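You operate a simulated robot arm through the tools that you are given. There is no shell and no other tool. Be economical: measure what you need, move in short steps, check, and stop when the job is done.

Carry out the task below with a simulated robot arm. There is one attempt and no reset: what you move stays moved.

Task
Reset the gate stop to the card's figure, then open the gate again.
Fine: switch the gate shut first; park the pin, wind the handwheel, pin it.

It is judged by the outcome, as a careful person would: the job done as asked, and still so three seconds after it is handed in. It fails if anything else is knocked over, pushed out of place, dropped, spilled or broken.

Robot
A 7-joint arm with a two-finger parallel gripper, fixed in place. Base frame: the origin is at the foot of the arm, x ahead of it, y to its left, z up. Lengths are in cm, angles in degrees, forces in N, time in s.
With the tool pointing down near the work surface it reaches from about 48 to 92 cm from the base axis. Its first joint turns from -115.0 to 115.0 degrees. Payload 3.91 kg.
Tool frame: the origin (TCP) lies between the finger pads and is the grasp point; the fingertips stand 3 cm ahead of it; z points along the fingers, y is the line along which they close. The gripper opens to 11 cm. The fingers are 2 cm wide and 1 cm thick; the gripper's body (4.8 by 11.2 cm) begins 5.5 cm behind the TCP.
Orientation is that of the tool frame in the base frame, as [roll, pitch, yaw] about the fixed x, y, z axes, in that order (R = Rz(yaw) Ry(pitch) Rx(roll)). With the fingers straight down and closing along the base's y, the tool's x points along the base's -x, its y along +y and its z along -z.

Tools
- The arm moves only by the tool apply_moves. Its argument "moves" is a list of rows, each an object of numbers (a shift or turn left out is 0, a gripper value left out holds the last): "tx", "ty", "tz": the shift along the tool's x, y, z in cm; "ax", "ay", "az": the turn, a rotation vector about the tool's x, y, z in degrees; "gripper": the finger opening in cm, from 0 to 11. In form: [{"tx": .., "ty": .., "tz": .., "ax": .., "ay": .., "az": .., "gripper": ..}, ...]. A call has 1 to 12 rows; each row shifts and turns the commanded pose from where the row before left it, along the tool's axes as they then stand. Each row takes 0.2 s and may step no farther than 5 cm and 8.6 degrees from the row before; otherwise, or with a gripper value out of range, the whole call is refused. A pose out of reach is approached as far as the arm can. The call stops where the force on the tool passes 40 N (or 10 N more than at its start, if that is more) or the arm is blocked; 0.2 s more then pass. The fingers move at their own pace (about 15.3 cm/s each) and stop on an object; they squeeze with about 45 N. The grip force told is the motor's: it shows also when the fingers shut on nothing. Time passes only in rows, and 0.2 s behind the last, so rows that do not move let the fingers close. It gives the time, the measured TCP pose, the force on the tool (base axes), the opening and the grip force at its end, in the units of the frame above (readings bear some noise), with the torque about the TCP (base axes, N m) and any sound that the robot's microphone picked up, and new pictures: "pictures" is both (left out), scene, wrist or none.
- Cameras (640 x 400 px; columns grow to the right, rows downward): "scene" is fixed at [20.48, 49.91, 147.41]; the picture's right is [-0.78, -0.63, 0.00], its down [-0.32, 0.40, -0.86] and it looks along [0.54, -0.67, -0.51] (base axes); focal length 345 px, centre (320, 200). "wrist" rides on the gripper at [7.2, 1.7, -10.3] in the tool frame; the picture's right is [-0.23, 0.97, 0.00], its down [-0.76, -0.18, -0.62] and it looks along [-0.61, -0.14, 0.78] (tool axes); focal length 222 px, centre (320, 200). There is no depth. A picture from a camera that has moved, and an enlarged one, comes with that camera's place and axes in the base frame and with its lens. The place of the scene camera against the robot may be out by one fixed shift of up to 2.5 cm in any direction.
- lift_body(by): slides the trunk up (or, below 0, down) by that many cm; the arm rides with it, the base frame stays. It gives what a move gives, with no picture.
- inspect(camera, box): a new picture of the part [left, top, right, bottom] of that camera's present view, enlarged. The clock stands still meanwhile.
- sign_off(): hands the job in; it is judged then, once.

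Work in short steps. Places have to be worked out from the pictures, the camera data and where the tool is seen: move nearer, look again, correct. Check each grasp and each placing, and mend what went wrong. You have 120 turns and 200 pictures in all, those below and enlarged ones among them. Open the gripper and draw the arm clear of the work before you hand the job in, unless the task says otherwise; then end with one line.

The tools are called after "Emit:" as a command line: name --argument value ..., lists and objects as JSON in quotes. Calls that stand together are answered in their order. apply_moves: Moves the arm, as the interface text tells. Its arguments: {"type":"object","properties":{"moves":{"type":"array","items":{"type":"object","properties":{"tx":{"type":"number"},"ty":{"type":"number"},"tz":{"type":"number"},"ax":{"type":"number"},"ay":{"type":"number"},"az":{"type":"number"},"gripper":{"type":"number"}}}},"pictures":{"type":"string","enum":["both","scene","wrist","none"]}},"required":["moves"]} The other tools are called the same way: lift_body (by) slides the trunk up or down; inspect (camera, box) takes an enlarged picture of a part of a camera's view; sign_off () hands the job in.

At the start:

```text
t: 0.0
position: [50.41, -8.94, 131.29]
ee_rot: [-179.9, 0.0, -180.0]
wrist_force: [-0.3, -1.1, -0.5]
wrist_torque: [-0.02, 0.0, 0.02]
width: 10.99
gripper_force: 0.1
trunk travel left (down, up): [-85.0, 14.0]
```

scene: 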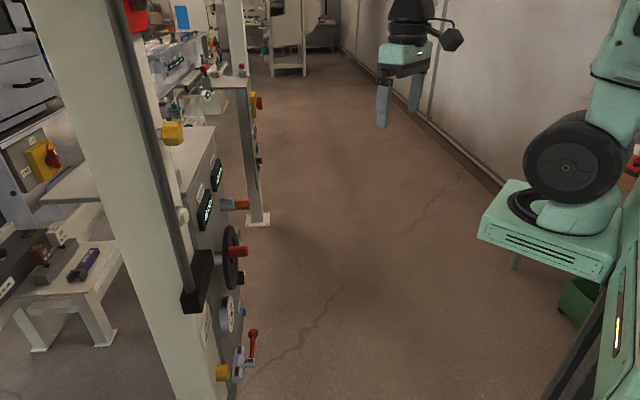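
wrist: 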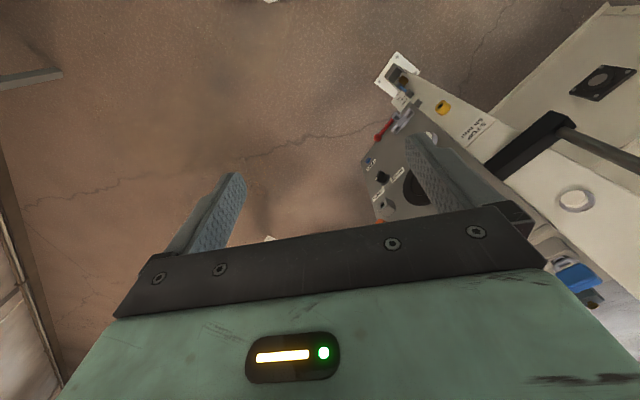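

I see a panel at left with a handwheel, displays, red lever and yellow knobs. I enlarge it to read it.

Emit:
inspect --camera "scene" --box '[140, 120, 300, 220]'

Emit:
inspect --camera "scene" --box '[160, 210, 320, 400]'

Emit:
inspect --camera "wrist" --box '[340, 40, 560, 240]'

```text
4.00 times, centred on (220, 170) of scene
camera zoom: at [20.48, 49.91, 147.41], right [-0.78, -0.63, 0.0], down [-0.32, 0.4, -0.86], along [0.54, -0.67, -0.51], focal length 1379 px, centre (720, 320)
```

zoom: 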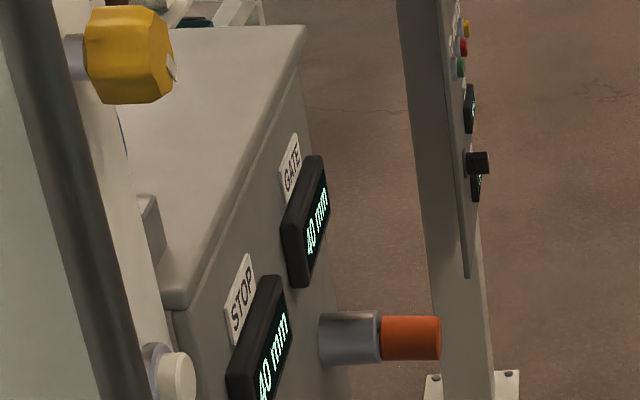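

```text
2.11 times, centred on (240, 305) of scene
camera zoom: at [20.48, 49.91, 147.41], right [-0.78, -0.63, 0.0], down [-0.32, 0.4, -0.86], along [0.54, -0.67, -0.51], focal length 726 px, centre (488, -21)
```

zoom: 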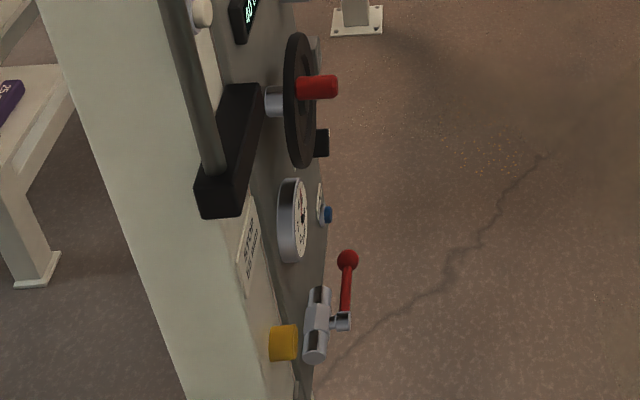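

```text
2.00 times, centred on (450, 140) of wrist
camera zoom: at [43.23, -7.11, 141.48], right [0.23, 0.97, 0.0], down [0.76, -0.18, 0.62], along [0.61, -0.14, -0.78], focal length 444 px, centre (60, 320)
```

zoom: 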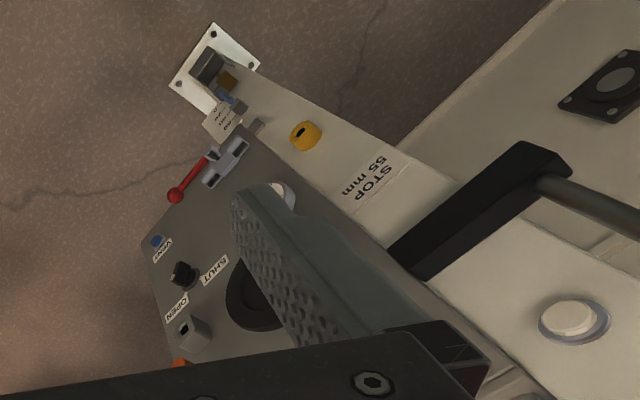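

The card reads STOP 55 mm; GATE and STOP displays show 40 mm. I tilt the tool so the wrist camera looks level at the panel, and lower the trunk.

Emit:
apply_moves --moves '[{"ay": -8.5}, {"ay": -8.5}, {"ay": -8.5}, {"ay": -8.5}]' --pictures "none"

Emit:
lift_body --by -25

Emit:
inspect --camera "wrist" --box '[0, 0, 640, 400]'

```text
t: 1.0
position: [53.43, -6.87, 129.7]
ee_rot: [179.8, 34.0, -179.9]
wrist_force: [-0.3, 0.3, -0.4]
wrist_torque: [0.03, -0.06, 0.01]
width: 11.0
gripper_force: 0.1
out of reach, approached as far as the arm can: row 3, 4
trunk travel left (down, up): [-85.0, 14.0]
```

```text
t: 3.6
position: [53.45, -6.84, 104.65]
ee_rot: [-179.9, 33.9, 180.0]
wrist_force: [-1.2, -0.5, 0.8]
wrist_torque: [-0.01, 0.02, 0.02]
width: 11.04
gripper_force: 0.0
trunk travel left (down, up): [-60.0, 39.0]
```

```text
1.00 times, centred on (320, 200) of wrist (not enlarged: the box is as wide or as high as the picture)
camera zoom: at [41.7, -5.13, 109.24], right [0.19, 0.97, 0.13], down [0.28, -0.18, 0.94], along [0.94, -0.14, -0.31], focal length 222 px, centre (320, 200)
```

zoom: 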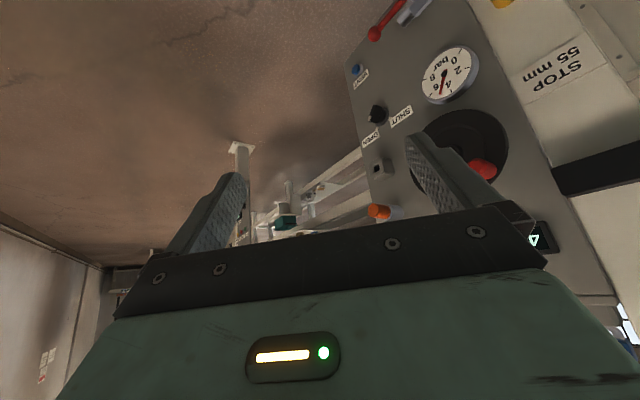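

Emit:
inspect --camera "wrist" --box '[330, 90, 530, 240]'

Emit:
inspect --camera "wrist" --box '[330, 0, 490, 100]'

Emit:
inspect --camera "scene" --box '[170, 120, 330, 400]'

```text
2.67 times, centred on (430, 165) of wrist
camera zoom: at [41.7, -5.13, 109.24], right [0.19, 0.97, 0.13], down [0.28, -0.18, 0.94], along [0.94, -0.14, -0.31], focal length 592 px, centre (27, 293)
```

zoom: 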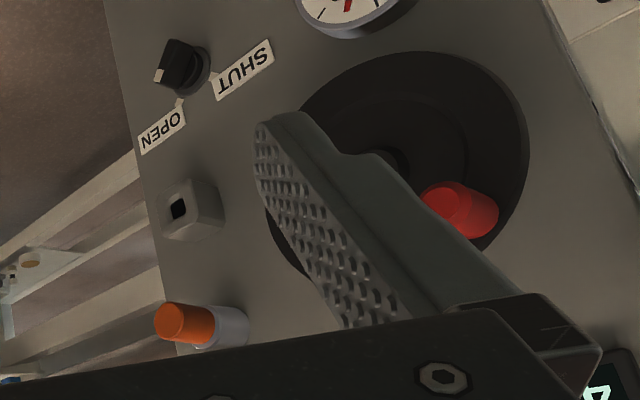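

```text
4.00 times, centred on (410, 50) of wrist
camera zoom: at [41.7, -5.13, 109.24], right [0.19, 0.97, 0.13], down [0.28, -0.18, 0.94], along [0.94, -0.14, -0.31], focal length 888 px, centre (-40, 800)
```

zoom: 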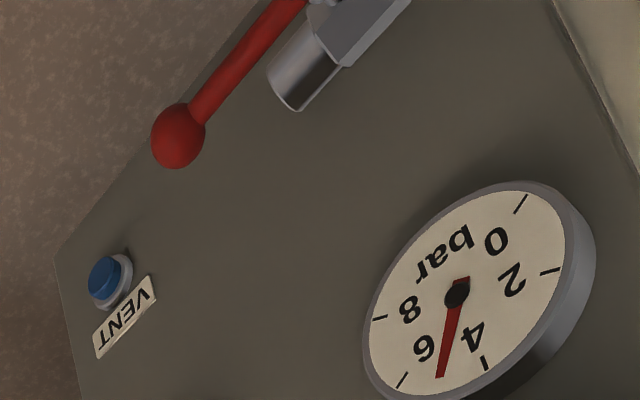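

```text
1.43 times, centred on (250, 260) of scene
camera zoom: at [20.48, 49.91, 147.41], right [-0.78, -0.63, 0.0], down [-0.32, 0.4, -0.86], along [0.54, -0.67, -0.51], focal length 492 px, centre (420, 114)
```

zoom: 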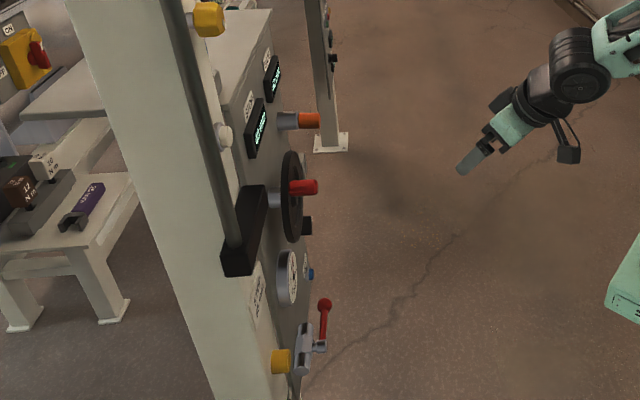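

The panel's outward normal is about (-0.77,-0.64,0), so I need to approach at about 40° yaw. I move forward a bit and yaw the tool to face it.

Emit:
apply_moves --moves '[{"tx": -1.5, "tz": 2.9}, {"tx": -1.5, "tz": 2.9}, {"tx": -1.5, "tz": 2.9}, {"ax": -4.47, "az": -6.63}, {"ax": -4.47, "az": -6.63}, {"ax": -4.47, "az": -6.63}, {"ax": -4.47, "az": -6.63}, {"ax": -4.47, "az": -6.63}, {"ay": -8}, {"ay": -8}]'

```text
t: 5.8
position: [61.99, -6.77, 99.98]
ee_rot: [179.1, 48.5, -151.5]
wrist_force: [-0.3, 0.5, 0.5]
wrist_torque: [0.0, 0.01, 0.03]
width: 10.99
gripper_force: 0.0
out of reach, approached as far as the arm can: row 4, 5, 6
trunk travel left (down, up): [-60.0, 39.0]
camera wrist: at [50.3, -11.47, 101.41], right [-0.34, 0.92, 0.18], down [0.12, -0.14, 0.98], along [0.93, 0.36, -0.06], focal length 222 px, centre (320, 200)
```

scene: 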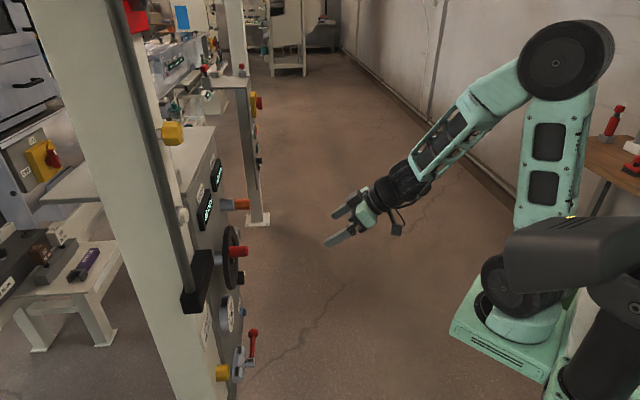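
wrist: 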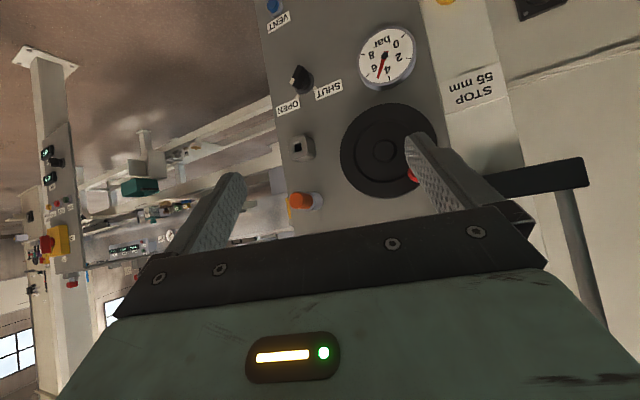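

Yaw is now ~28° and pitch 48°. I continue turning towards horizontal and 40° yaw.

Emit:
apply_moves --moves '[{"ay": -8}, {"ay": -8}, {"ay": -8}, {"ay": -8}, {"ay": -8}, {"ax": -5.7}, {"ax": -5.7}]'

```text
t: 7.4
position: [67.55, -7.79, 101.17]
ee_rot: [150.1, 88.6, -169.2]
wrist_force: [1.0, 0.5, 0.7]
wrist_torque: [0.02, 0.02, 0.0]
width: 10.98
gripper_force: 0.1
out of reach, approached as far as the arm can: row 1, 2, 3, 4, 5
trunk travel left (down, up): [-60.0, 39.0]
camera wrist: at [58.39, -13.25, 94.21], right [-0.63, 0.74, 0.24], down [-0.34, -0.54, 0.77], along [0.7, 0.41, 0.59], focal length 222 px, centre (320, 200)
```

scene: 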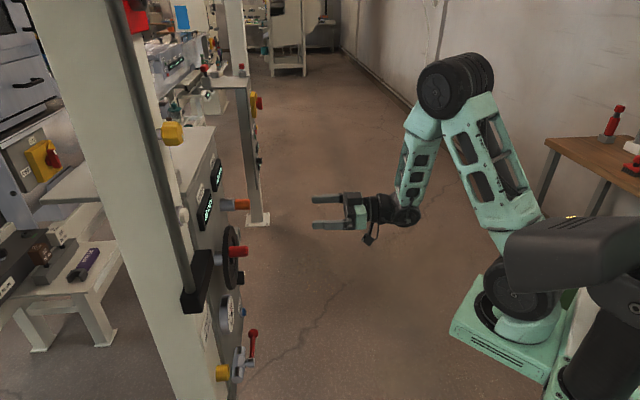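
wrist: 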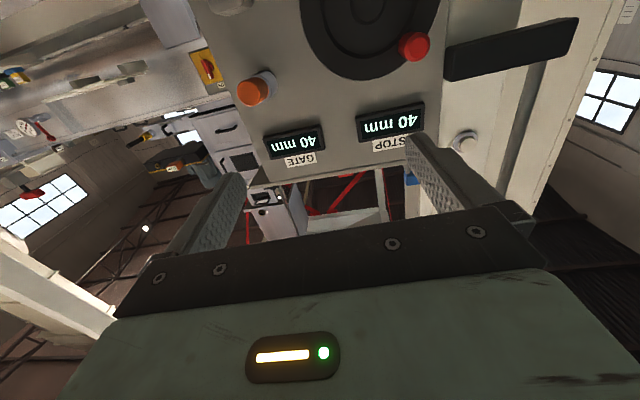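

The tool is now horizontal and square to the panel. I lower the trunk to bring the camera level with the OPEN/SHUT switch and look.

Emit:
lift_body --by -24

Emit:
inspect --camera "wrist" --box '[0, 0, 640, 400]'

```text
t: 9.9
position: [67.6, -7.69, 77.22]
ee_rot: [150.1, 88.5, -169.2]
wrist_force: [0.5, -0.5, -0.3]
wrist_torque: [-0.03, 0.0, 0.01]
width: 11.01
gripper_force: 0.1
trunk travel left (down, up): [-36.0, 63.0]
```

```text
1.00 times, centred on (320, 200) of wrist (not enlarged: the box is as wide or as high as the picture)
camera zoom: at [58.39, -13.26, 70.23], right [-0.63, 0.74, 0.24], down [-0.34, -0.54, 0.77], along [0.7, 0.4, 0.59], focal length 222 px, centre (320, 200)
```

zoom: 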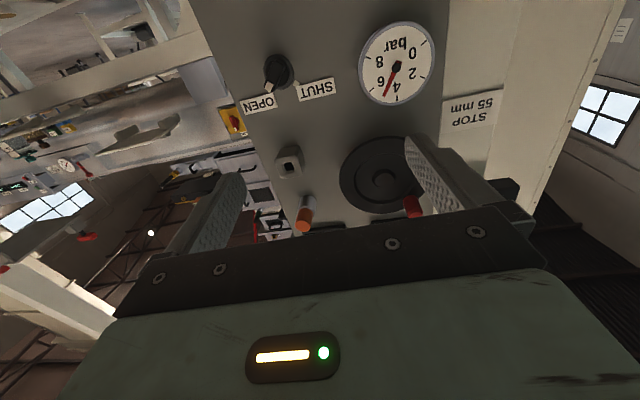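

Emit:
inspect --camera "wrist" --box '[230, 40, 350, 240]'

Emit:
inspect --camera "wrist" --box '[230, 40, 350, 115]'

```text
2.00 times, centred on (290, 140) of wrist
camera zoom: at [58.39, -13.26, 70.23], right [-0.63, 0.74, 0.24], down [-0.34, -0.54, 0.77], along [0.7, 0.4, 0.59], focal length 444 px, centre (380, 320)
```

zoom: 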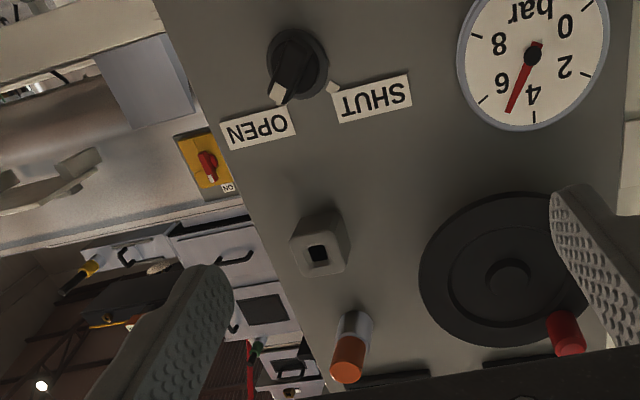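

```text
5.33 times, centred on (290, 78) of wrist
camera zoom: at [58.39, -13.26, 70.23], right [-0.63, 0.74, 0.24], down [-0.34, -0.54, 0.77], along [0.7, 0.4, 0.59], focal length 1185 px, centre (480, 853)
```

zoom: 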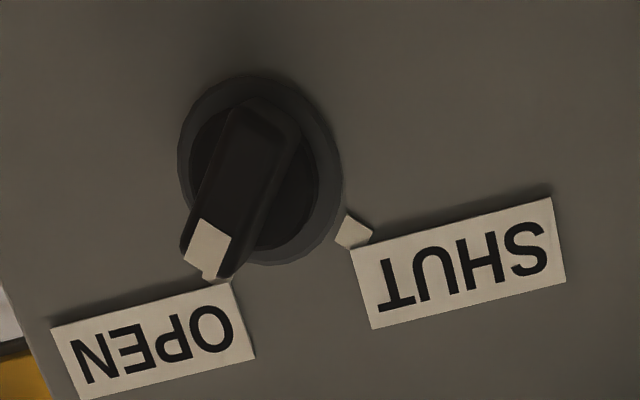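

Switch knob sits at about panel coords u −54.6, z 74, pointing to OPEN; it needs a 90° turn to SHUT. I move in front of it and roll the tool 45° to straddle the bar.

Emit:
apply_moves --moves '[{"ty": -2.6, "tx": 1.5, "tz": 3, "gripper": 5}, {"ty": -2.6, "tx": 1.6, "tz": 3}, {"tz": 3, "az": 7.5}, {"az": 7.5, "tz": 2}, {"az": 7.5}, {"az": 7.5}, {"az": 7.5}, {"az": 7.5}]'

```text
t: 11.7
position: [79.26, -4.67, 73.69]
ee_rot: [91.8, 44.1, 132.0]
wrist_force: [-0.3, -0.3, 0.1]
wrist_torque: [-0.01, 0.0, -0.02]
width: 4.99
gripper_force: 0.0
trunk travel left (down, up): [-36.0, 63.0]
camera wrist: at [67.16, -6.58, 70.24], right [-0.32, 0.4, 0.86], down [-0.03, -0.91, 0.42], along [0.95, 0.11, 0.3], focal length 222 px, centre (320, 200)
```

scene: 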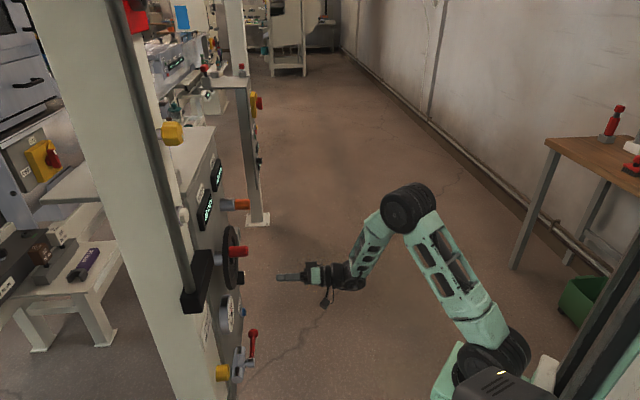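
wrist: 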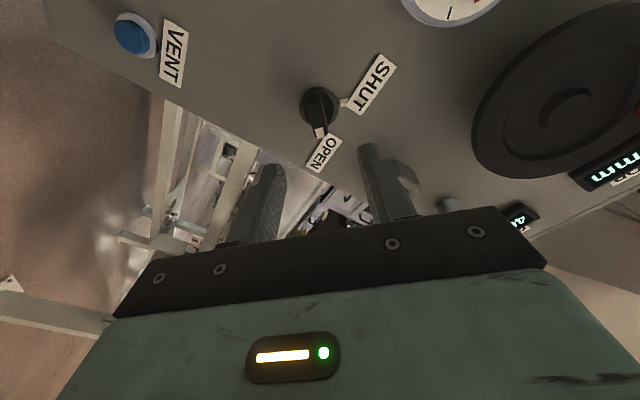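

Knob appears aligned with the tool axis (u −54.3, z 73.4). I advance 10 cm and look again.

Emit:
apply_moves --moves '[{"tz": 3.5}, {"tz": 3.5}, {"tz": 3}]' --pictures "wrist"

Emit:
inspect --camera "wrist" --box '[220, 100, 420, 225]'

```text
t: 12.5
position: [86.8, 2.1, 73.6]
ee_rot: [91.7, 44.2, 132.0]
wrist_force: [-0.3, 0.3, 0.7]
wrist_torque: [0.01, 0.03, 0.0]
width: 5.02
gripper_force: 0.0
trunk travel left (down, up): [-36.0, 63.0]
camera wrist: at [74.8, 0.07, 69.94], right [-0.32, 0.4, 0.86], down [-0.03, -0.91, 0.42], along [0.95, 0.11, 0.3], focal length 222 px, centre (320, 200)
```

wrist: 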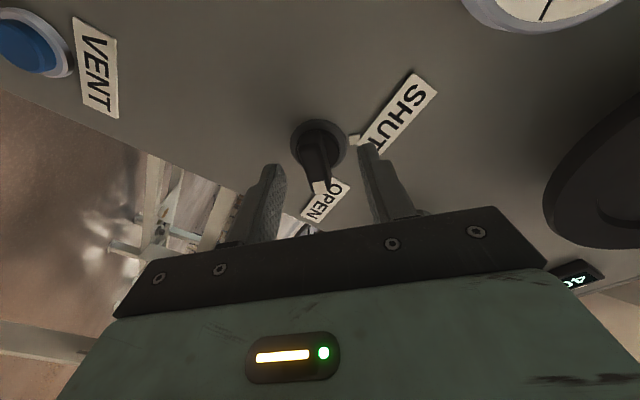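

```text
3.20 times, centred on (320, 162) of wrist
camera zoom: at [74.8, 0.07, 69.94], right [-0.32, 0.4, 0.86], down [-0.03, -0.91, 0.42], along [0.95, 0.11, 0.3], focal length 711 px, centre (320, 320)
```

zoom: 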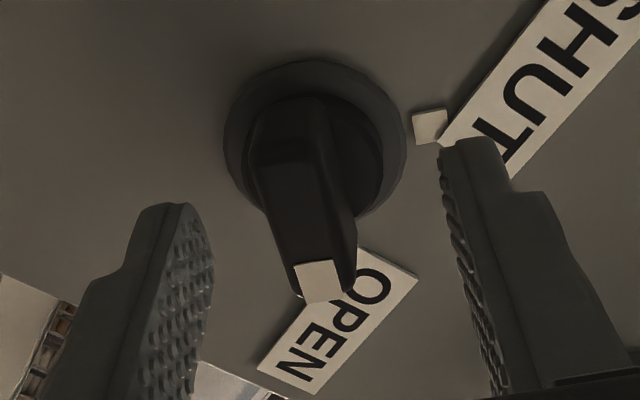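

Centred over the bar. Advance 2.5 cm then close.

Emit:
apply_moves --moves '[{"tz": 1.5}, {"tz": 1}]' --pictures "wrist"

Emit:
inspect --camera "wrist" --box '[220, 100, 420, 225]'

```text
t: 13.1
position: [88.7, 3.57, 73.41]
ee_rot: [91.8, 44.3, 131.9]
wrist_force: [-0.1, 0.8, 0.0]
wrist_torque: [0.0, 0.02, 0.0]
width: 4.99
gripper_force: 0.1
trunk travel left (down, up): [-36.0, 63.0]
camera wrist: at [76.62, 1.69, 69.89], right [-0.32, 0.4, 0.86], down [-0.03, -0.91, 0.42], along [0.95, 0.11, 0.3], focal length 222 px, centre (320, 200)
```

wrist: 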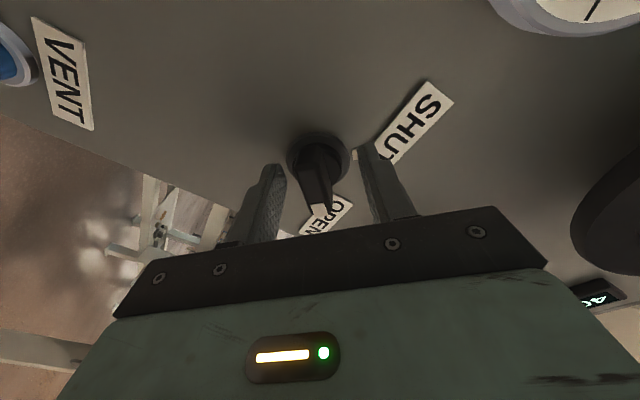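

```text
3.20 times, centred on (320, 162) of wrist
camera zoom: at [76.62, 1.69, 69.89], right [-0.32, 0.4, 0.86], down [-0.03, -0.91, 0.42], along [0.95, 0.11, 0.3], focal length 711 px, centre (320, 320)
```

zoom: 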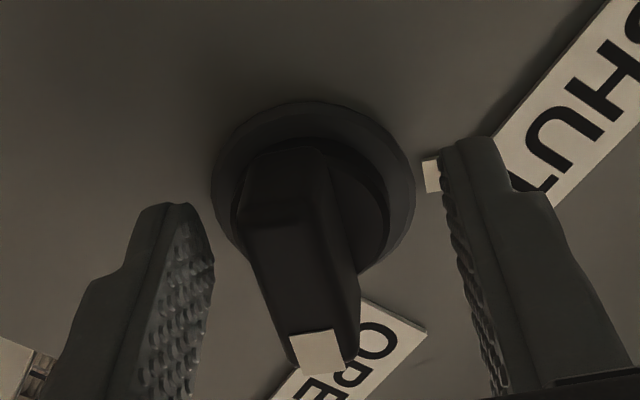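

The bar's front looks about 2 cm behind the tips; ring at tip depth. Close here.

Emit:
apply_moves --moves '[{"gripper": 3}, {"gripper": 1.0}, {"gripper": 0.5}]' --pictures "wrist"

```text
t: 13.9
position: [88.54, 3.58, 73.42]
ee_rot: [91.7, 44.1, 131.8]
wrist_force: [-16.8, -8.4, 0.6]
wrist_torque: [0.19, -0.64, 0.9]
width: 2.65
gripper_force: 45.1
trunk travel left (down, up): [-36.0, 63.0]
camera wrist: at [76.55, 1.62, 69.92], right [-0.32, 0.4, 0.86], down [-0.03, -0.91, 0.42], along [0.95, 0.11, 0.3], focal length 222 px, centre (320, 200)
```

wrist: 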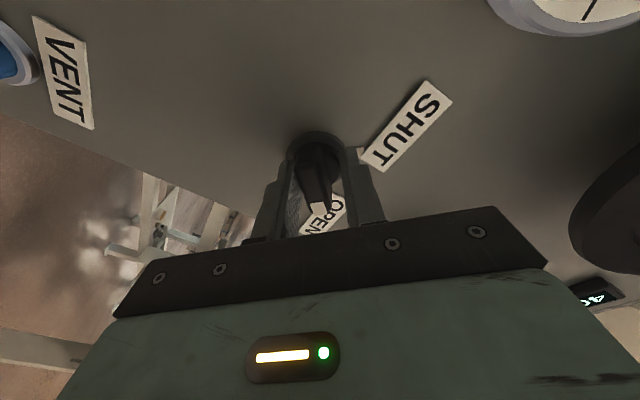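

Stopped at 2.65 cm with push-back: probably wedged on the knob's round collar. Open, back off 1 cm and re-close on the bar.

Emit:
apply_moves --moves '[{"gripper": 5}, {"tz": -1.0}, {"gripper": 2}, {"gripper": 1.0}, {"gripper": 0.5}]' --pictures "wrist"

Emit:
inspect --camera "wrist" --box '[220, 100, 420, 225]'

```text
t: 15.1
position: [88.08, 2.58, 73.26]
ee_rot: [92.4, 44.2, 132.0]
wrist_force: [16.3, -12.6, -20.9]
wrist_torque: [-0.68, -0.13, 0.08]
width: 1.69
gripper_force: 44.6
trunk travel left (down, up): [-36.0, 63.0]
camera wrist: at [75.92, 0.72, 69.69], right [-0.31, 0.41, 0.86], down [-0.03, -0.91, 0.42], along [0.95, 0.1, 0.3], focal length 222 px, centre (320, 200)
```

wrist: 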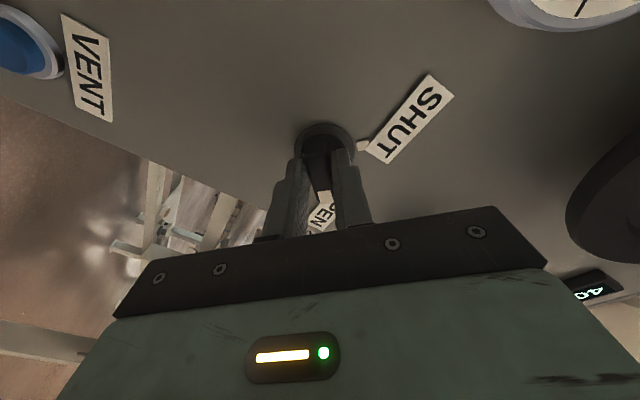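

```text
3.20 times, centred on (320, 162) of wrist
camera zoom: at [75.92, 0.72, 69.69], right [-0.31, 0.41, 0.86], down [-0.03, -0.91, 0.42], along [0.95, 0.1, 0.3], focal length 711 px, centre (320, 320)
```

zoom: 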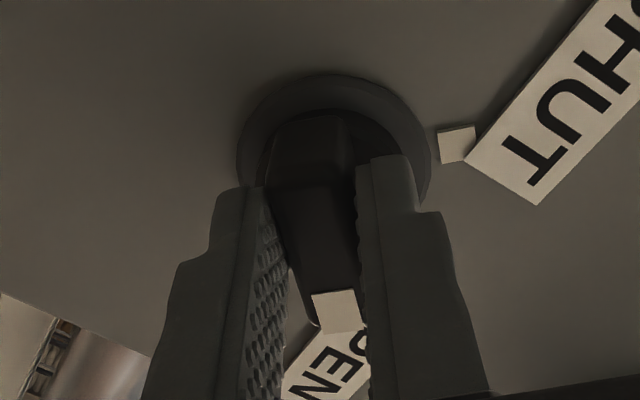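

Bar held (1.69 cm). There's a side load of ~29 N along −tool y; ease the command 0.3 cm that way.

Emit:
apply_moves --moves '[{"ty": -0.3}]' --pictures "none"

```text
t: 15.5
position: [87.91, 2.62, 73.2]
ee_rot: [92.0, 44.2, 132.0]
wrist_force: [4.5, -17.4, -17.3]
wrist_torque: [-0.62, -0.24, 0.27]
width: 1.63
gripper_force: 44.8
trunk travel left (down, up): [-36.0, 63.0]
```

Emit:
apply_moves --moves '[{"ty": -0.35, "tz": -0.15}]' --pictures "none"

```text
t: 15.9
position: [88.01, 2.48, 73.11]
ee_rot: [91.6, 44.3, 132.0]
wrist_force: [-5.1, -9.3, -9.7]
wrist_torque: [-0.22, -0.68, 0.22]
width: 1.64
gripper_force: 44.6
trunk travel left (down, up): [-36.0, 63.0]
```

Load is down. Turn the knob toward SHUT in steps.

Emit:
apply_moves --moves '[{"az": -7.5}, {"az": -7.5}, {"az": -7.5}]' --pictures "none"

```text
t: 16.7
position: [88.18, 2.62, 73.16]
ee_rot: [93.3, 66.8, 133.7]
wrist_force: [6.7, -2.4, -9.3]
wrist_torque: [0.81, -0.72, -0.12]
width: 1.64
gripper_force: 45.2
trunk travel left (down, up): [-36.0, 63.0]
```

Emit:
apply_moves --moves '[{"az": -7.5}, {"az": -7.5}, {"az": -7.5}, {"az": -7.5}]' --pictures "none"

```text
t: 17.7
position: [88.16, 2.21, 73.04]
ee_rot: [-100.6, 83.0, -60.0]
wrist_force: [27.7, -12.9, -2.4]
wrist_torque: [0.57, -0.35, 0.02]
width: 1.64
gripper_force: 45.5
trunk travel left (down, up): [-36.0, 63.0]
```

Side load builds along −u; ease along tool −y 0.5 cm and keep turning.

Emit:
apply_moves --moves '[{"ty": -0.5}, {"az": -7.5}, {"az": -7.5}]' --pictures "wrist"

```text
t: 18.5
position: [88.36, 2.03, 73.01]
ee_rot: [-93.7, 68.1, -52.8]
wrist_force: [-3.5, -7.9, 2.5]
wrist_torque: [-0.35, 0.41, 0.2]
width: 1.63
gripper_force: 44.9
trunk travel left (down, up): [-36.0, 63.0]
camera wrist: at [81.14, -5.57, 66.02], right [-0.65, 0.75, -0.15], down [-0.54, -0.3, 0.79], along [0.54, 0.59, 0.6], focal length 222 px, centre (320, 200)
```

wrist: 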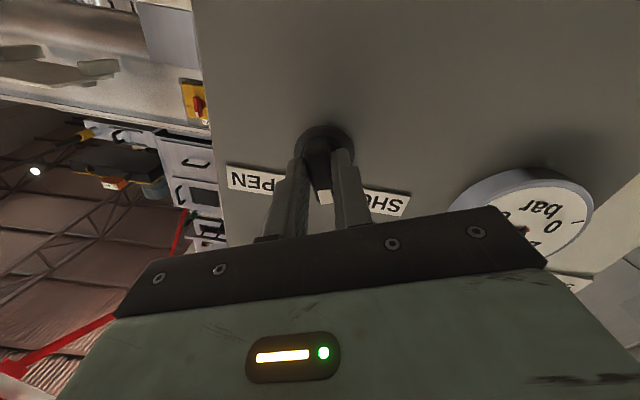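

Emit:
apply_moves --moves '[{"az": -8}, {"az": -8}, {"az": -8}]' --pictures "wrist"

```text
t: 19.3
position: [88.61, 2.07, 73.19]
ee_rot: [-91.7, 44.1, -50.7]
wrist_force: [5.1, -6.8, 10.5]
wrist_torque: [0.73, 0.45, 0.61]
width: 1.62
gripper_force: 45.2
trunk travel left (down, up): [-36.0, 63.0]
camera wrist: at [83.15, -7.8, 67.22], right [-0.56, 0.63, -0.54], down [-0.74, -0.08, 0.67], along [0.38, 0.77, 0.51], focal length 222 px, centre (320, 200)
```

wrist: 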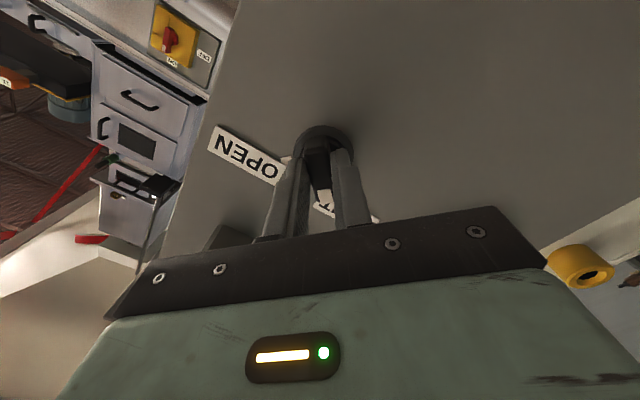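

It is at ~90° turned. Release, back straight off, and check switch and displays.

Emit:
apply_moves --moves '[{"gripper": 5}, {"tz": -3}, {"tz": -5}, {"tz": -5}, {"tz": -4}]'

Emit:
inspect --camera "scene" --box '[180, 150, 280, 240]'

Emit:
inspect --camera "wrist" --box '[180, 50, 420, 250]'

```text
t: 20.5
position: [76.81, -8.25, 73.87]
ee_rot: [-92.1, 44.2, -51.1]
wrist_force: [0.8, -0.2, 0.2]
wrist_torque: [0.03, -0.01, 0.03]
width: 5.0
gripper_force: 0.0
out of reach, approached as far as the arm can: row 5
trunk travel left (down, up): [-36.0, 63.0]
camera wrist: at [71.34, -18.11, 67.95], right [-0.56, 0.63, -0.54], down [-0.73, -0.07, 0.68], along [0.39, 0.77, 0.51], focal length 222 px, centre (320, 200)
```

scene: 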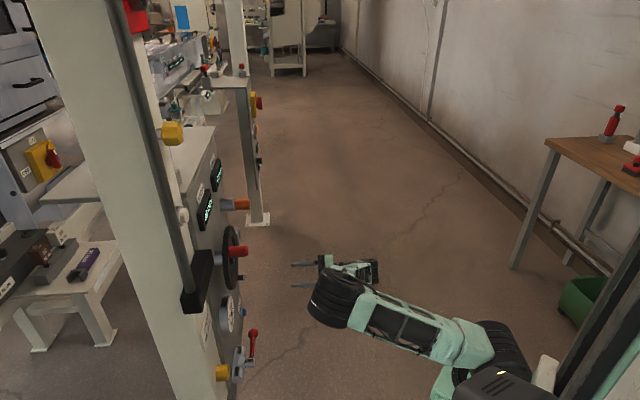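
wrist: 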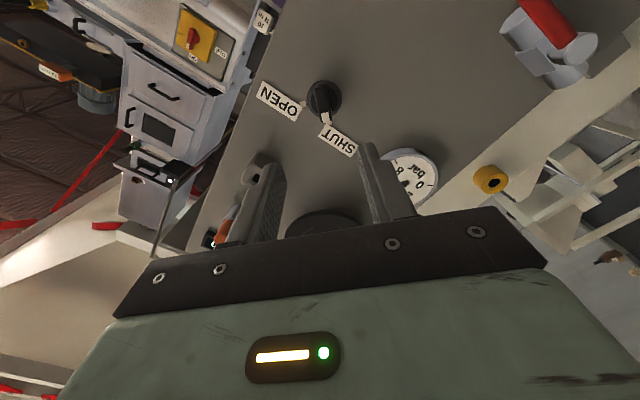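

```text
4.44 times, centred on (230, 195) of scene
camera zoom: at [20.48, 49.91, 147.41], right [-0.78, -0.63, 0.0], down [-0.32, 0.4, -0.86], along [0.54, -0.67, -0.51], focal length 1532 px, centre (720, 222)
```

zoom: 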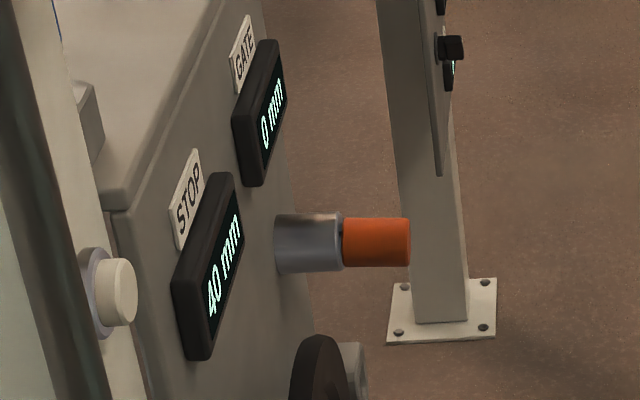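

```text
2.00 times, centred on (300, 150) of wrist
camera zoom: at [71.34, -18.11, 67.95], right [-0.56, 0.63, -0.54], down [-0.73, -0.07, 0.68], along [0.39, 0.77, 0.51], focal length 444 px, centre (360, 300)
```

zoom: 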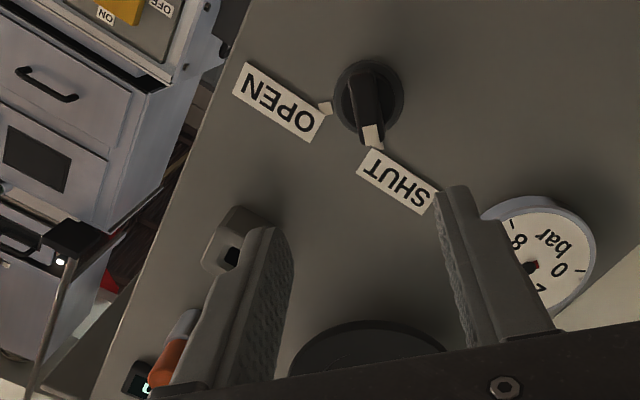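

Gate shows 0 mm (shut). Now roll back upright, raise the trunk to the pin's height and look at the pin and grey socket closely.

Emit:
apply_moves --moves '[{"az": 7.5}, {"az": 7.5}, {"az": 7.5}, {"az": 7.5}, {"az": 7.5}, {"az": 7.5, "ty": -1.5, "gripper": 6}]' --pictures "none"

Emit:
lift_body --by 17

Emit:
inspect --camera "wrist" --box '[0, 0, 640, 400]'

Emit:
inspect --camera "wrist" --box '[240, 80, 400, 230]'

```text
t: 21.9
position: [77.76, -9.29, 74.26]
ee_rot: [-156.6, 88.5, -116.1]
wrist_force: [0.1, 0.1, -0.5]
wrist_torque: [0.03, 0.01, -0.01]
width: 5.96
gripper_force: 0.0
trunk travel left (down, up): [-36.0, 63.0]
```

```text
t: 23.8
position: [77.67, -9.28, 91.3]
ee_rot: [-151.1, 88.5, -110.3]
wrist_force: [-0.3, 0.4, 0.2]
wrist_torque: [-0.02, 0.02, -0.02]
width: 6.0
gripper_force: 0.0
trunk travel left (down, up): [-53.0, 46.0]
```

```text
1.00 times, centred on (320, 200) of wrist (not enlarged: the box is as wide or as high as the picture)
camera zoom: at [68.73, -14.96, 84.23], right [-0.63, 0.74, 0.21], down [-0.35, -0.52, 0.78], along [0.69, 0.42, 0.59], focal length 222 px, centre (320, 200)
```

zoom: 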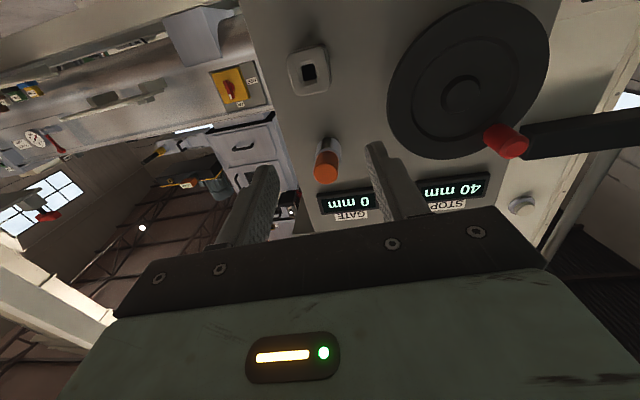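

```text
2.67 times, centred on (320, 155) of wrist
camera zoom: at [68.73, -14.96, 84.23], right [-0.63, 0.74, 0.21], down [-0.35, -0.52, 0.78], along [0.69, 0.42, 0.59], focal length 592 px, centre (320, 320)
```

zoom: 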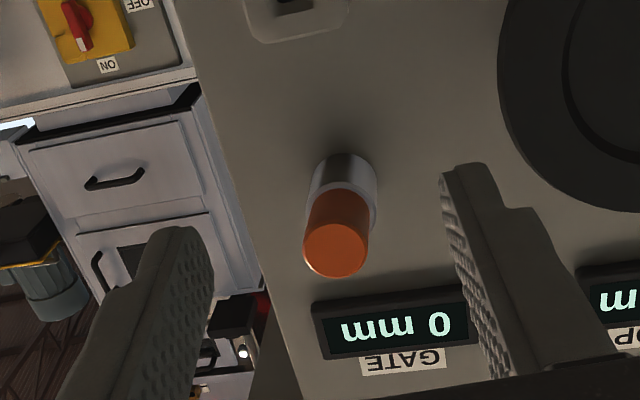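

Pin knob is about u −57.6, z 98. I raise to it, correct the small tool dip and look from closer.

Emit:
apply_moves --moves '[{"tx": -3.4, "ty": -0.5, "ay": -1.3}, {"tx": -3.4, "tz": 2}, {"tz": 2}]' --pictures "wrist"

Emit:
inspect --camera "wrist" --box '[240, 80, 400, 230]'

```text
t: 24.6
position: [81.08, -6.88, 98.25]
ee_rot: [-92.7, 89.3, -52.2]
wrist_force: [0.0, 0.1, -0.4]
wrist_torque: [0.01, 0.0, -0.03]
width: 6.02
gripper_force: 0.0
trunk travel left (down, up): [-53.0, 46.0]
camera wrist: at [72.18, -12.37, 90.89], right [-0.64, 0.74, 0.21], down [-0.36, -0.53, 0.76], along [0.68, 0.41, 0.61], focal length 222 px, centre (320, 200)
```

wrist: 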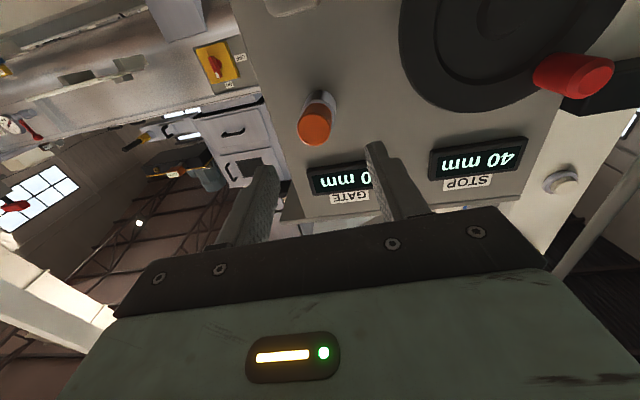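

```text
2.67 times, centred on (320, 155) of wrist
camera zoom: at [72.18, -12.37, 90.89], right [-0.64, 0.74, 0.21], down [-0.36, -0.53, 0.76], along [0.68, 0.41, 0.61], focal length 592 px, centre (320, 320)
```

zoom: 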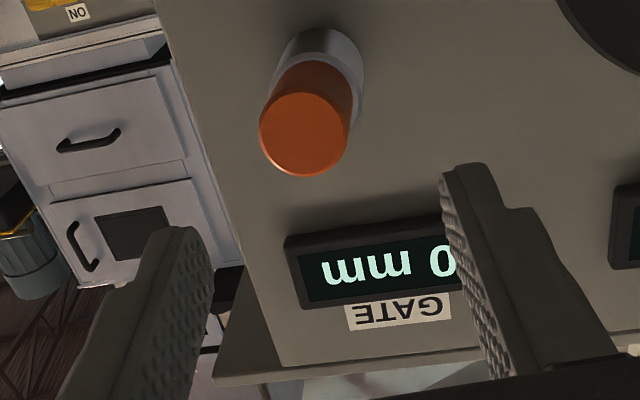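

Pin axis and displays show the panel normal is at ~45° yaw, not 40.8°. I yaw 4.3° more, shift 1 cm, and verify alignment.

Emit:
apply_moves --moves '[{"ax": -4.3}, {"ty": -1.0, "tx": 0.25, "tz": 2}]' --pictures "wrist"

Emit:
inspect --camera "wrist" --box '[240, 80, 400, 230]'

```text
t: 25.2
position: [83.25, -6.26, 97.86]
ee_rot: [-97.2, 89.3, -52.0]
wrist_force: [0.4, 0.1, 0.3]
wrist_torque: [-0.01, -0.03, 0.01]
width: 6.01
gripper_force: 0.1
trunk travel left (down, up): [-53.0, 46.0]
camera wrist: at [74.76, -12.43, 90.56], right [-0.69, 0.69, 0.21], down [-0.32, -0.56, 0.76], along [0.65, 0.46, 0.61], focal length 222 px, centre (320, 200)
```

wrist: 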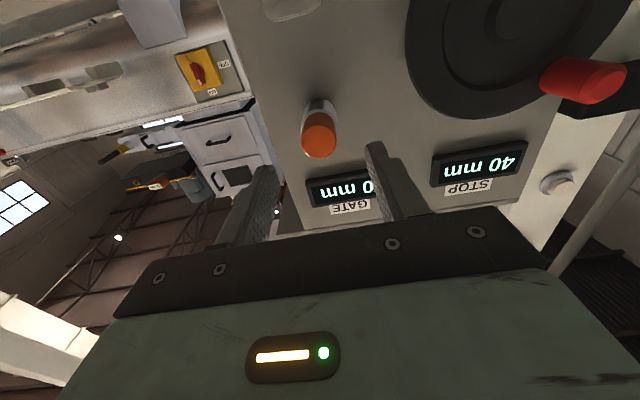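

```text
2.67 times, centred on (320, 155) of wrist
camera zoom: at [74.76, -12.43, 90.56], right [-0.69, 0.69, 0.21], down [-0.32, -0.56, 0.76], along [0.65, 0.46, 0.61], focal length 592 px, centre (320, 320)
```

zoom: 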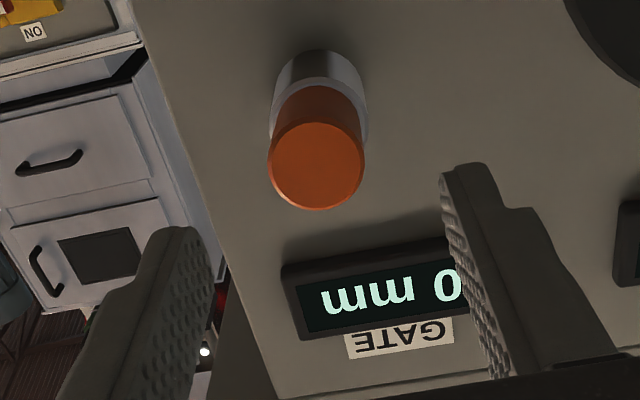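

Aligned now; orange tip ~6 cm ahead of TCP, on axis. I advance ~5.8 cm with fingers straddling it.

Emit:
apply_moves --moves '[{"tz": 2, "tx": 0.15}, {"tz": 2}, {"tz": 1.8}]' --pictures "wrist"

Emit:
inspect --camera "wrist" --box '[240, 80, 400, 230]'

```text
t: 26.0
position: [87.53, -2.34, 97.66]
ee_rot: [-98.0, 89.3, -53.3]
wrist_force: [1.1, -0.2, -0.6]
wrist_torque: [0.01, -0.03, 0.04]
width: 5.99
gripper_force: 0.0
trunk travel left (down, up): [-53.0, 46.0]
camera wrist: at [78.94, -8.46, 90.42], right [-0.69, 0.69, 0.21], down [-0.32, -0.56, 0.76], along [0.65, 0.46, 0.61], focal length 222 px, centre (320, 200)
```

wrist: 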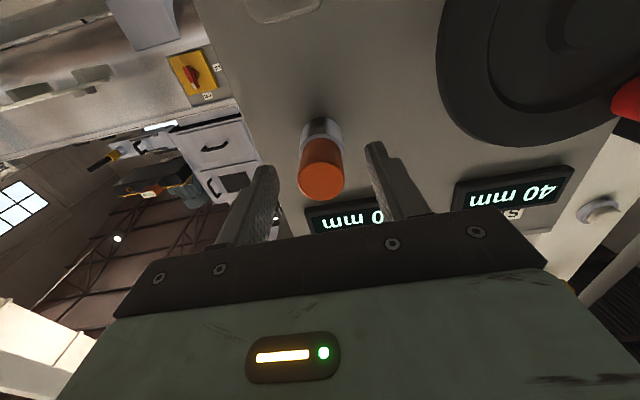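

```text
2.67 times, centred on (320, 155) of wrist
camera zoom: at [78.94, -8.46, 90.42], right [-0.69, 0.69, 0.21], down [-0.32, -0.56, 0.76], along [0.65, 0.46, 0.61], focal length 592 px, centre (320, 320)
```

zoom: 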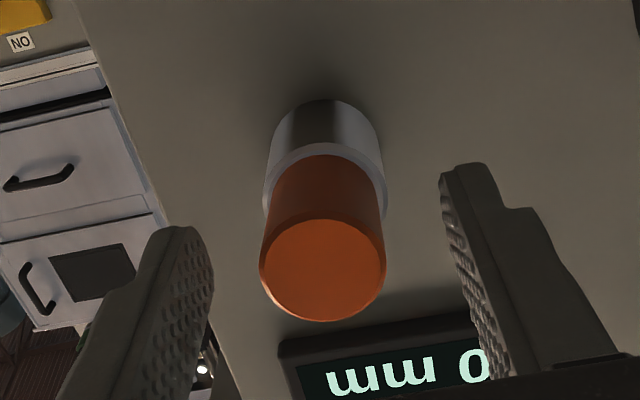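

Pin knob is centred; front ~0.8 ahead of TCP, collar beyond tips. Advance 0.8 and grip.

Emit:
apply_moves --moves '[{"tz": 0.8}, {"gripper": 3}, {"gripper": 2}, {"gripper": 1.5}]' --pictures "none"

```text
t: 27.0
position: [87.87, -1.7, 97.71]
ee_rot: [-94.0, 89.2, -49.2]
wrist_force: [6.1, -2.0, 1.9]
wrist_torque: [0.11, -0.01, -0.26]
width: 2.96
gripper_force: 45.0
trunk travel left (down, up): [-53.0, 46.0]
```

Gripped at 2.96 cm. Pull out slowly 1.5 cm and watch.

Emit:
apply_moves --moves '[{"tz": -0.5}, {"tz": -0.5}, {"tz": -0.5}]' --pictures "wrist"

Emit:
inspect --camera "wrist" --box '[240, 80, 400, 230]'

```text
t: 27.8
position: [86.98, -2.78, 97.5]
ee_rot: [-95.9, 89.2, -51.0]
wrist_force: [9.3, -3.4, 2.4]
wrist_torque: [0.21, -0.11, -0.59]
width: 2.95
gripper_force: 45.4
trunk travel left (down, up): [-53.0, 46.0]
camera wrist: at [78.41, -8.92, 90.36], right [-0.69, 0.69, 0.22], down [-0.32, -0.56, 0.76], along [0.65, 0.46, 0.61], focal length 222 px, centre (320, 200)
```

wrist: 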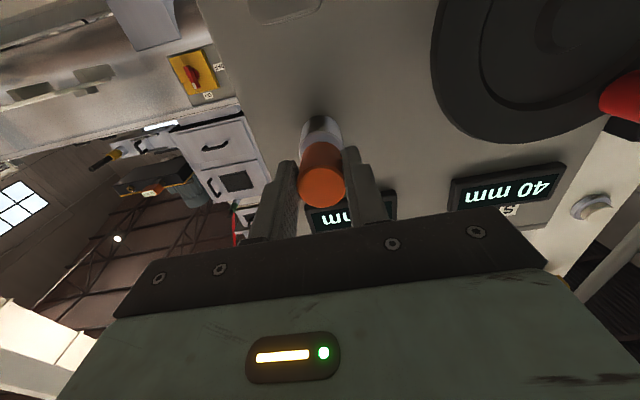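

```text
2.67 times, centred on (320, 155) of wrist
camera zoom: at [78.41, -8.92, 90.36], right [-0.69, 0.69, 0.22], down [-0.32, -0.56, 0.76], along [0.65, 0.46, 0.61], focal length 592 px, centre (320, 320)
```

zoom: 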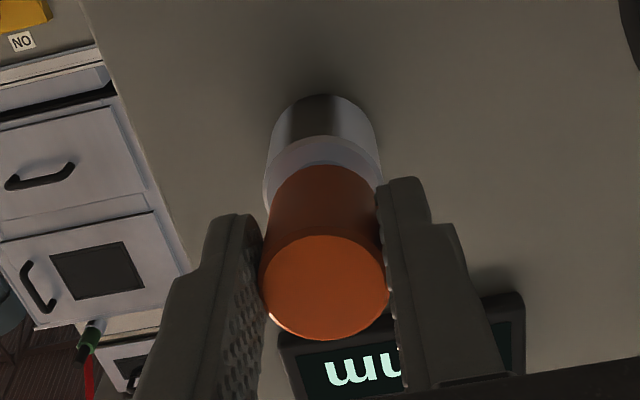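

It slides freely. Continue pulling.

Emit:
apply_moves --moves '[{"tz": -0.8}, {"tz": -0.8}, {"tz": -0.8}]' --pictures "wrist"

Emit:
inspect --camera "scene" --box '[190, 160, 310, 240]'

Emit:
inspect --camera "wrist" --box '[240, 80, 400, 230]'

```text
t: 28.6
position: [85.11, -4.28, 97.48]
ee_rot: [-95.8, 89.3, -50.8]
wrist_force: [-0.9, 1.4, -0.7]
wrist_torque: [-0.01, 0.04, 0.01]
width: 2.94
gripper_force: 44.6
trunk travel left (down, up): [-53.0, 46.0]
camera wrist: at [76.69, -10.44, 90.35], right [-0.69, 0.69, 0.22], down [-0.32, -0.56, 0.76], along [0.65, 0.46, 0.61], focal length 222 px, centre (320, 200)
```

wrist: 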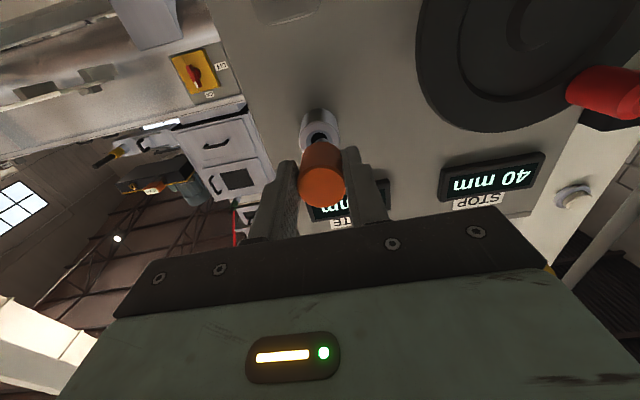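

```text
5.00 times, centred on (250, 200) of scene
camera zoom: at [20.48, 49.91, 147.41], right [-0.78, -0.63, 0.0], down [-0.32, 0.4, -0.86], along [0.54, -0.67, -0.51], focal length 1724 px, centre (670, 200)
```

zoom: 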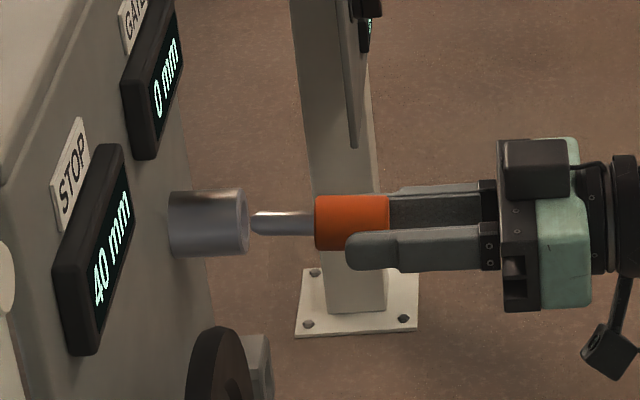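

```text
2.67 times, centred on (320, 155) of wrist
camera zoom: at [76.69, -10.44, 90.35], right [-0.69, 0.69, 0.22], down [-0.32, -0.56, 0.76], along [0.65, 0.46, 0.61], focal length 592 px, centre (320, 320)
```

zoom: 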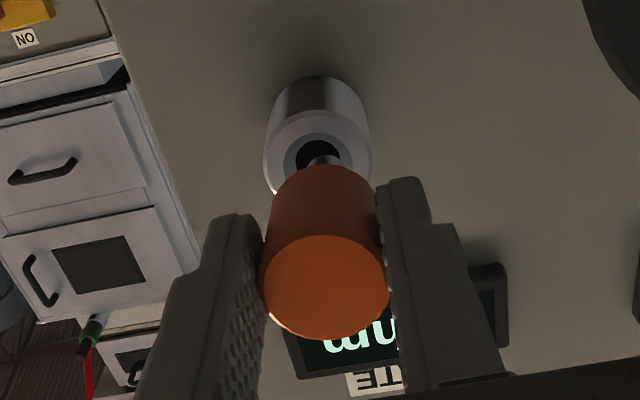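

The pin is out: a round shank about 3.5 cm long. The grey socket is directly below (z ≈ 87.1, same u), clearly its park. I back off and drop 10.4 cm.

Emit:
apply_moves --moves '[{"tz": -2}, {"tx": 3.5}, {"tx": 3.5}, {"tx": 3.4}]'

Emit:
inspect --camera "wrist" --box '[240, 80, 400, 230]'

Emit:
inspect --camera "scene" --box '[190, 190, 310, 290]'

```text
t: 29.6
position: [83.68, -6.02, 87.08]
ee_rot: [-92.8, 89.2, -48.0]
wrist_force: [-0.4, 0.0, 0.0]
wrist_torque: [-0.02, 0.05, -0.02]
width: 2.92
gripper_force: 45.2
trunk travel left (down, up): [-53.0, 46.0]
camera wrist: at [75.28, -12.11, 79.99], right [-0.69, 0.69, 0.21], down [-0.32, -0.56, 0.76], along [0.65, 0.46, 0.61], focal length 222 px, centre (320, 200)
```

scene: 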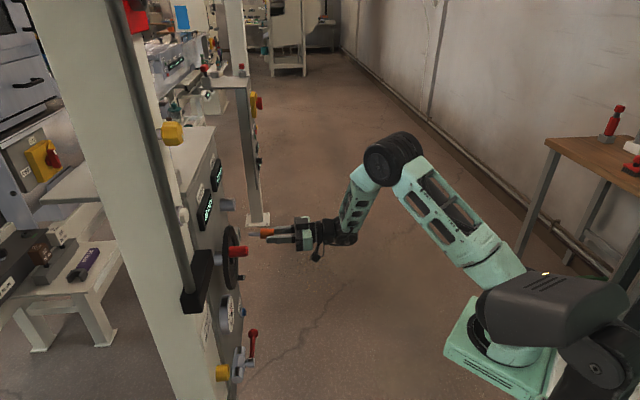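
wrist: 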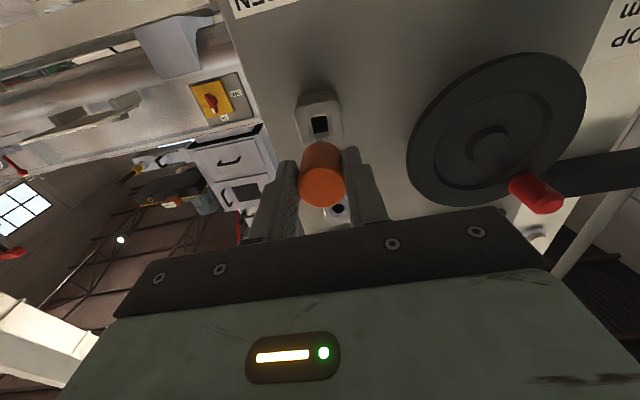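

```text
2.67 times, centred on (320, 155) of wrist
camera zoom: at [75.28, -12.11, 79.99], right [-0.69, 0.69, 0.21], down [-0.32, -0.56, 0.76], along [0.65, 0.46, 0.61], focal length 592 px, centre (320, 320)
```

zoom: 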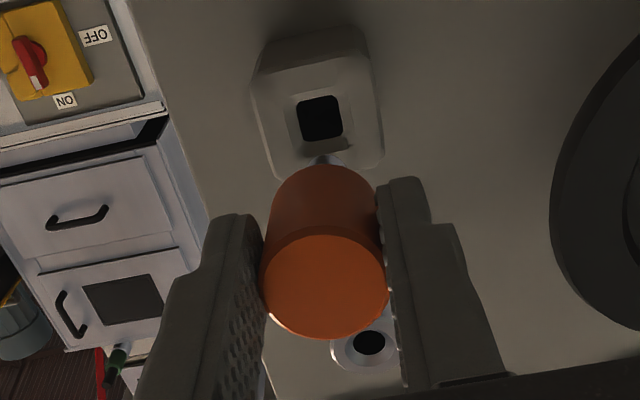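

```text
4.00 times, centred on (250, 240) of scene
camera zoom: at [20.48, 49.91, 147.41], right [-0.78, -0.63, 0.0], down [-0.32, 0.4, -0.86], along [0.54, -0.67, -0.51], focal length 1379 px, centre (600, 40)
```

zoom: 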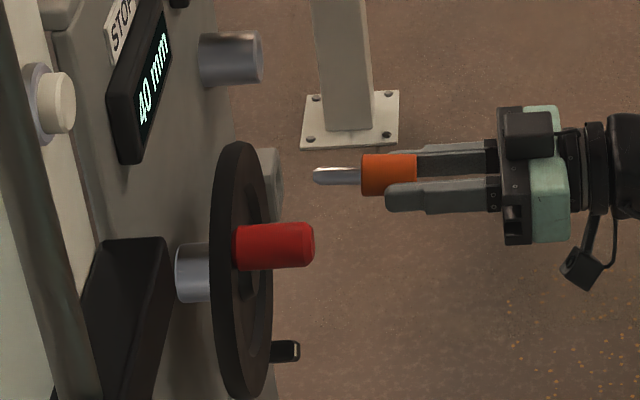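

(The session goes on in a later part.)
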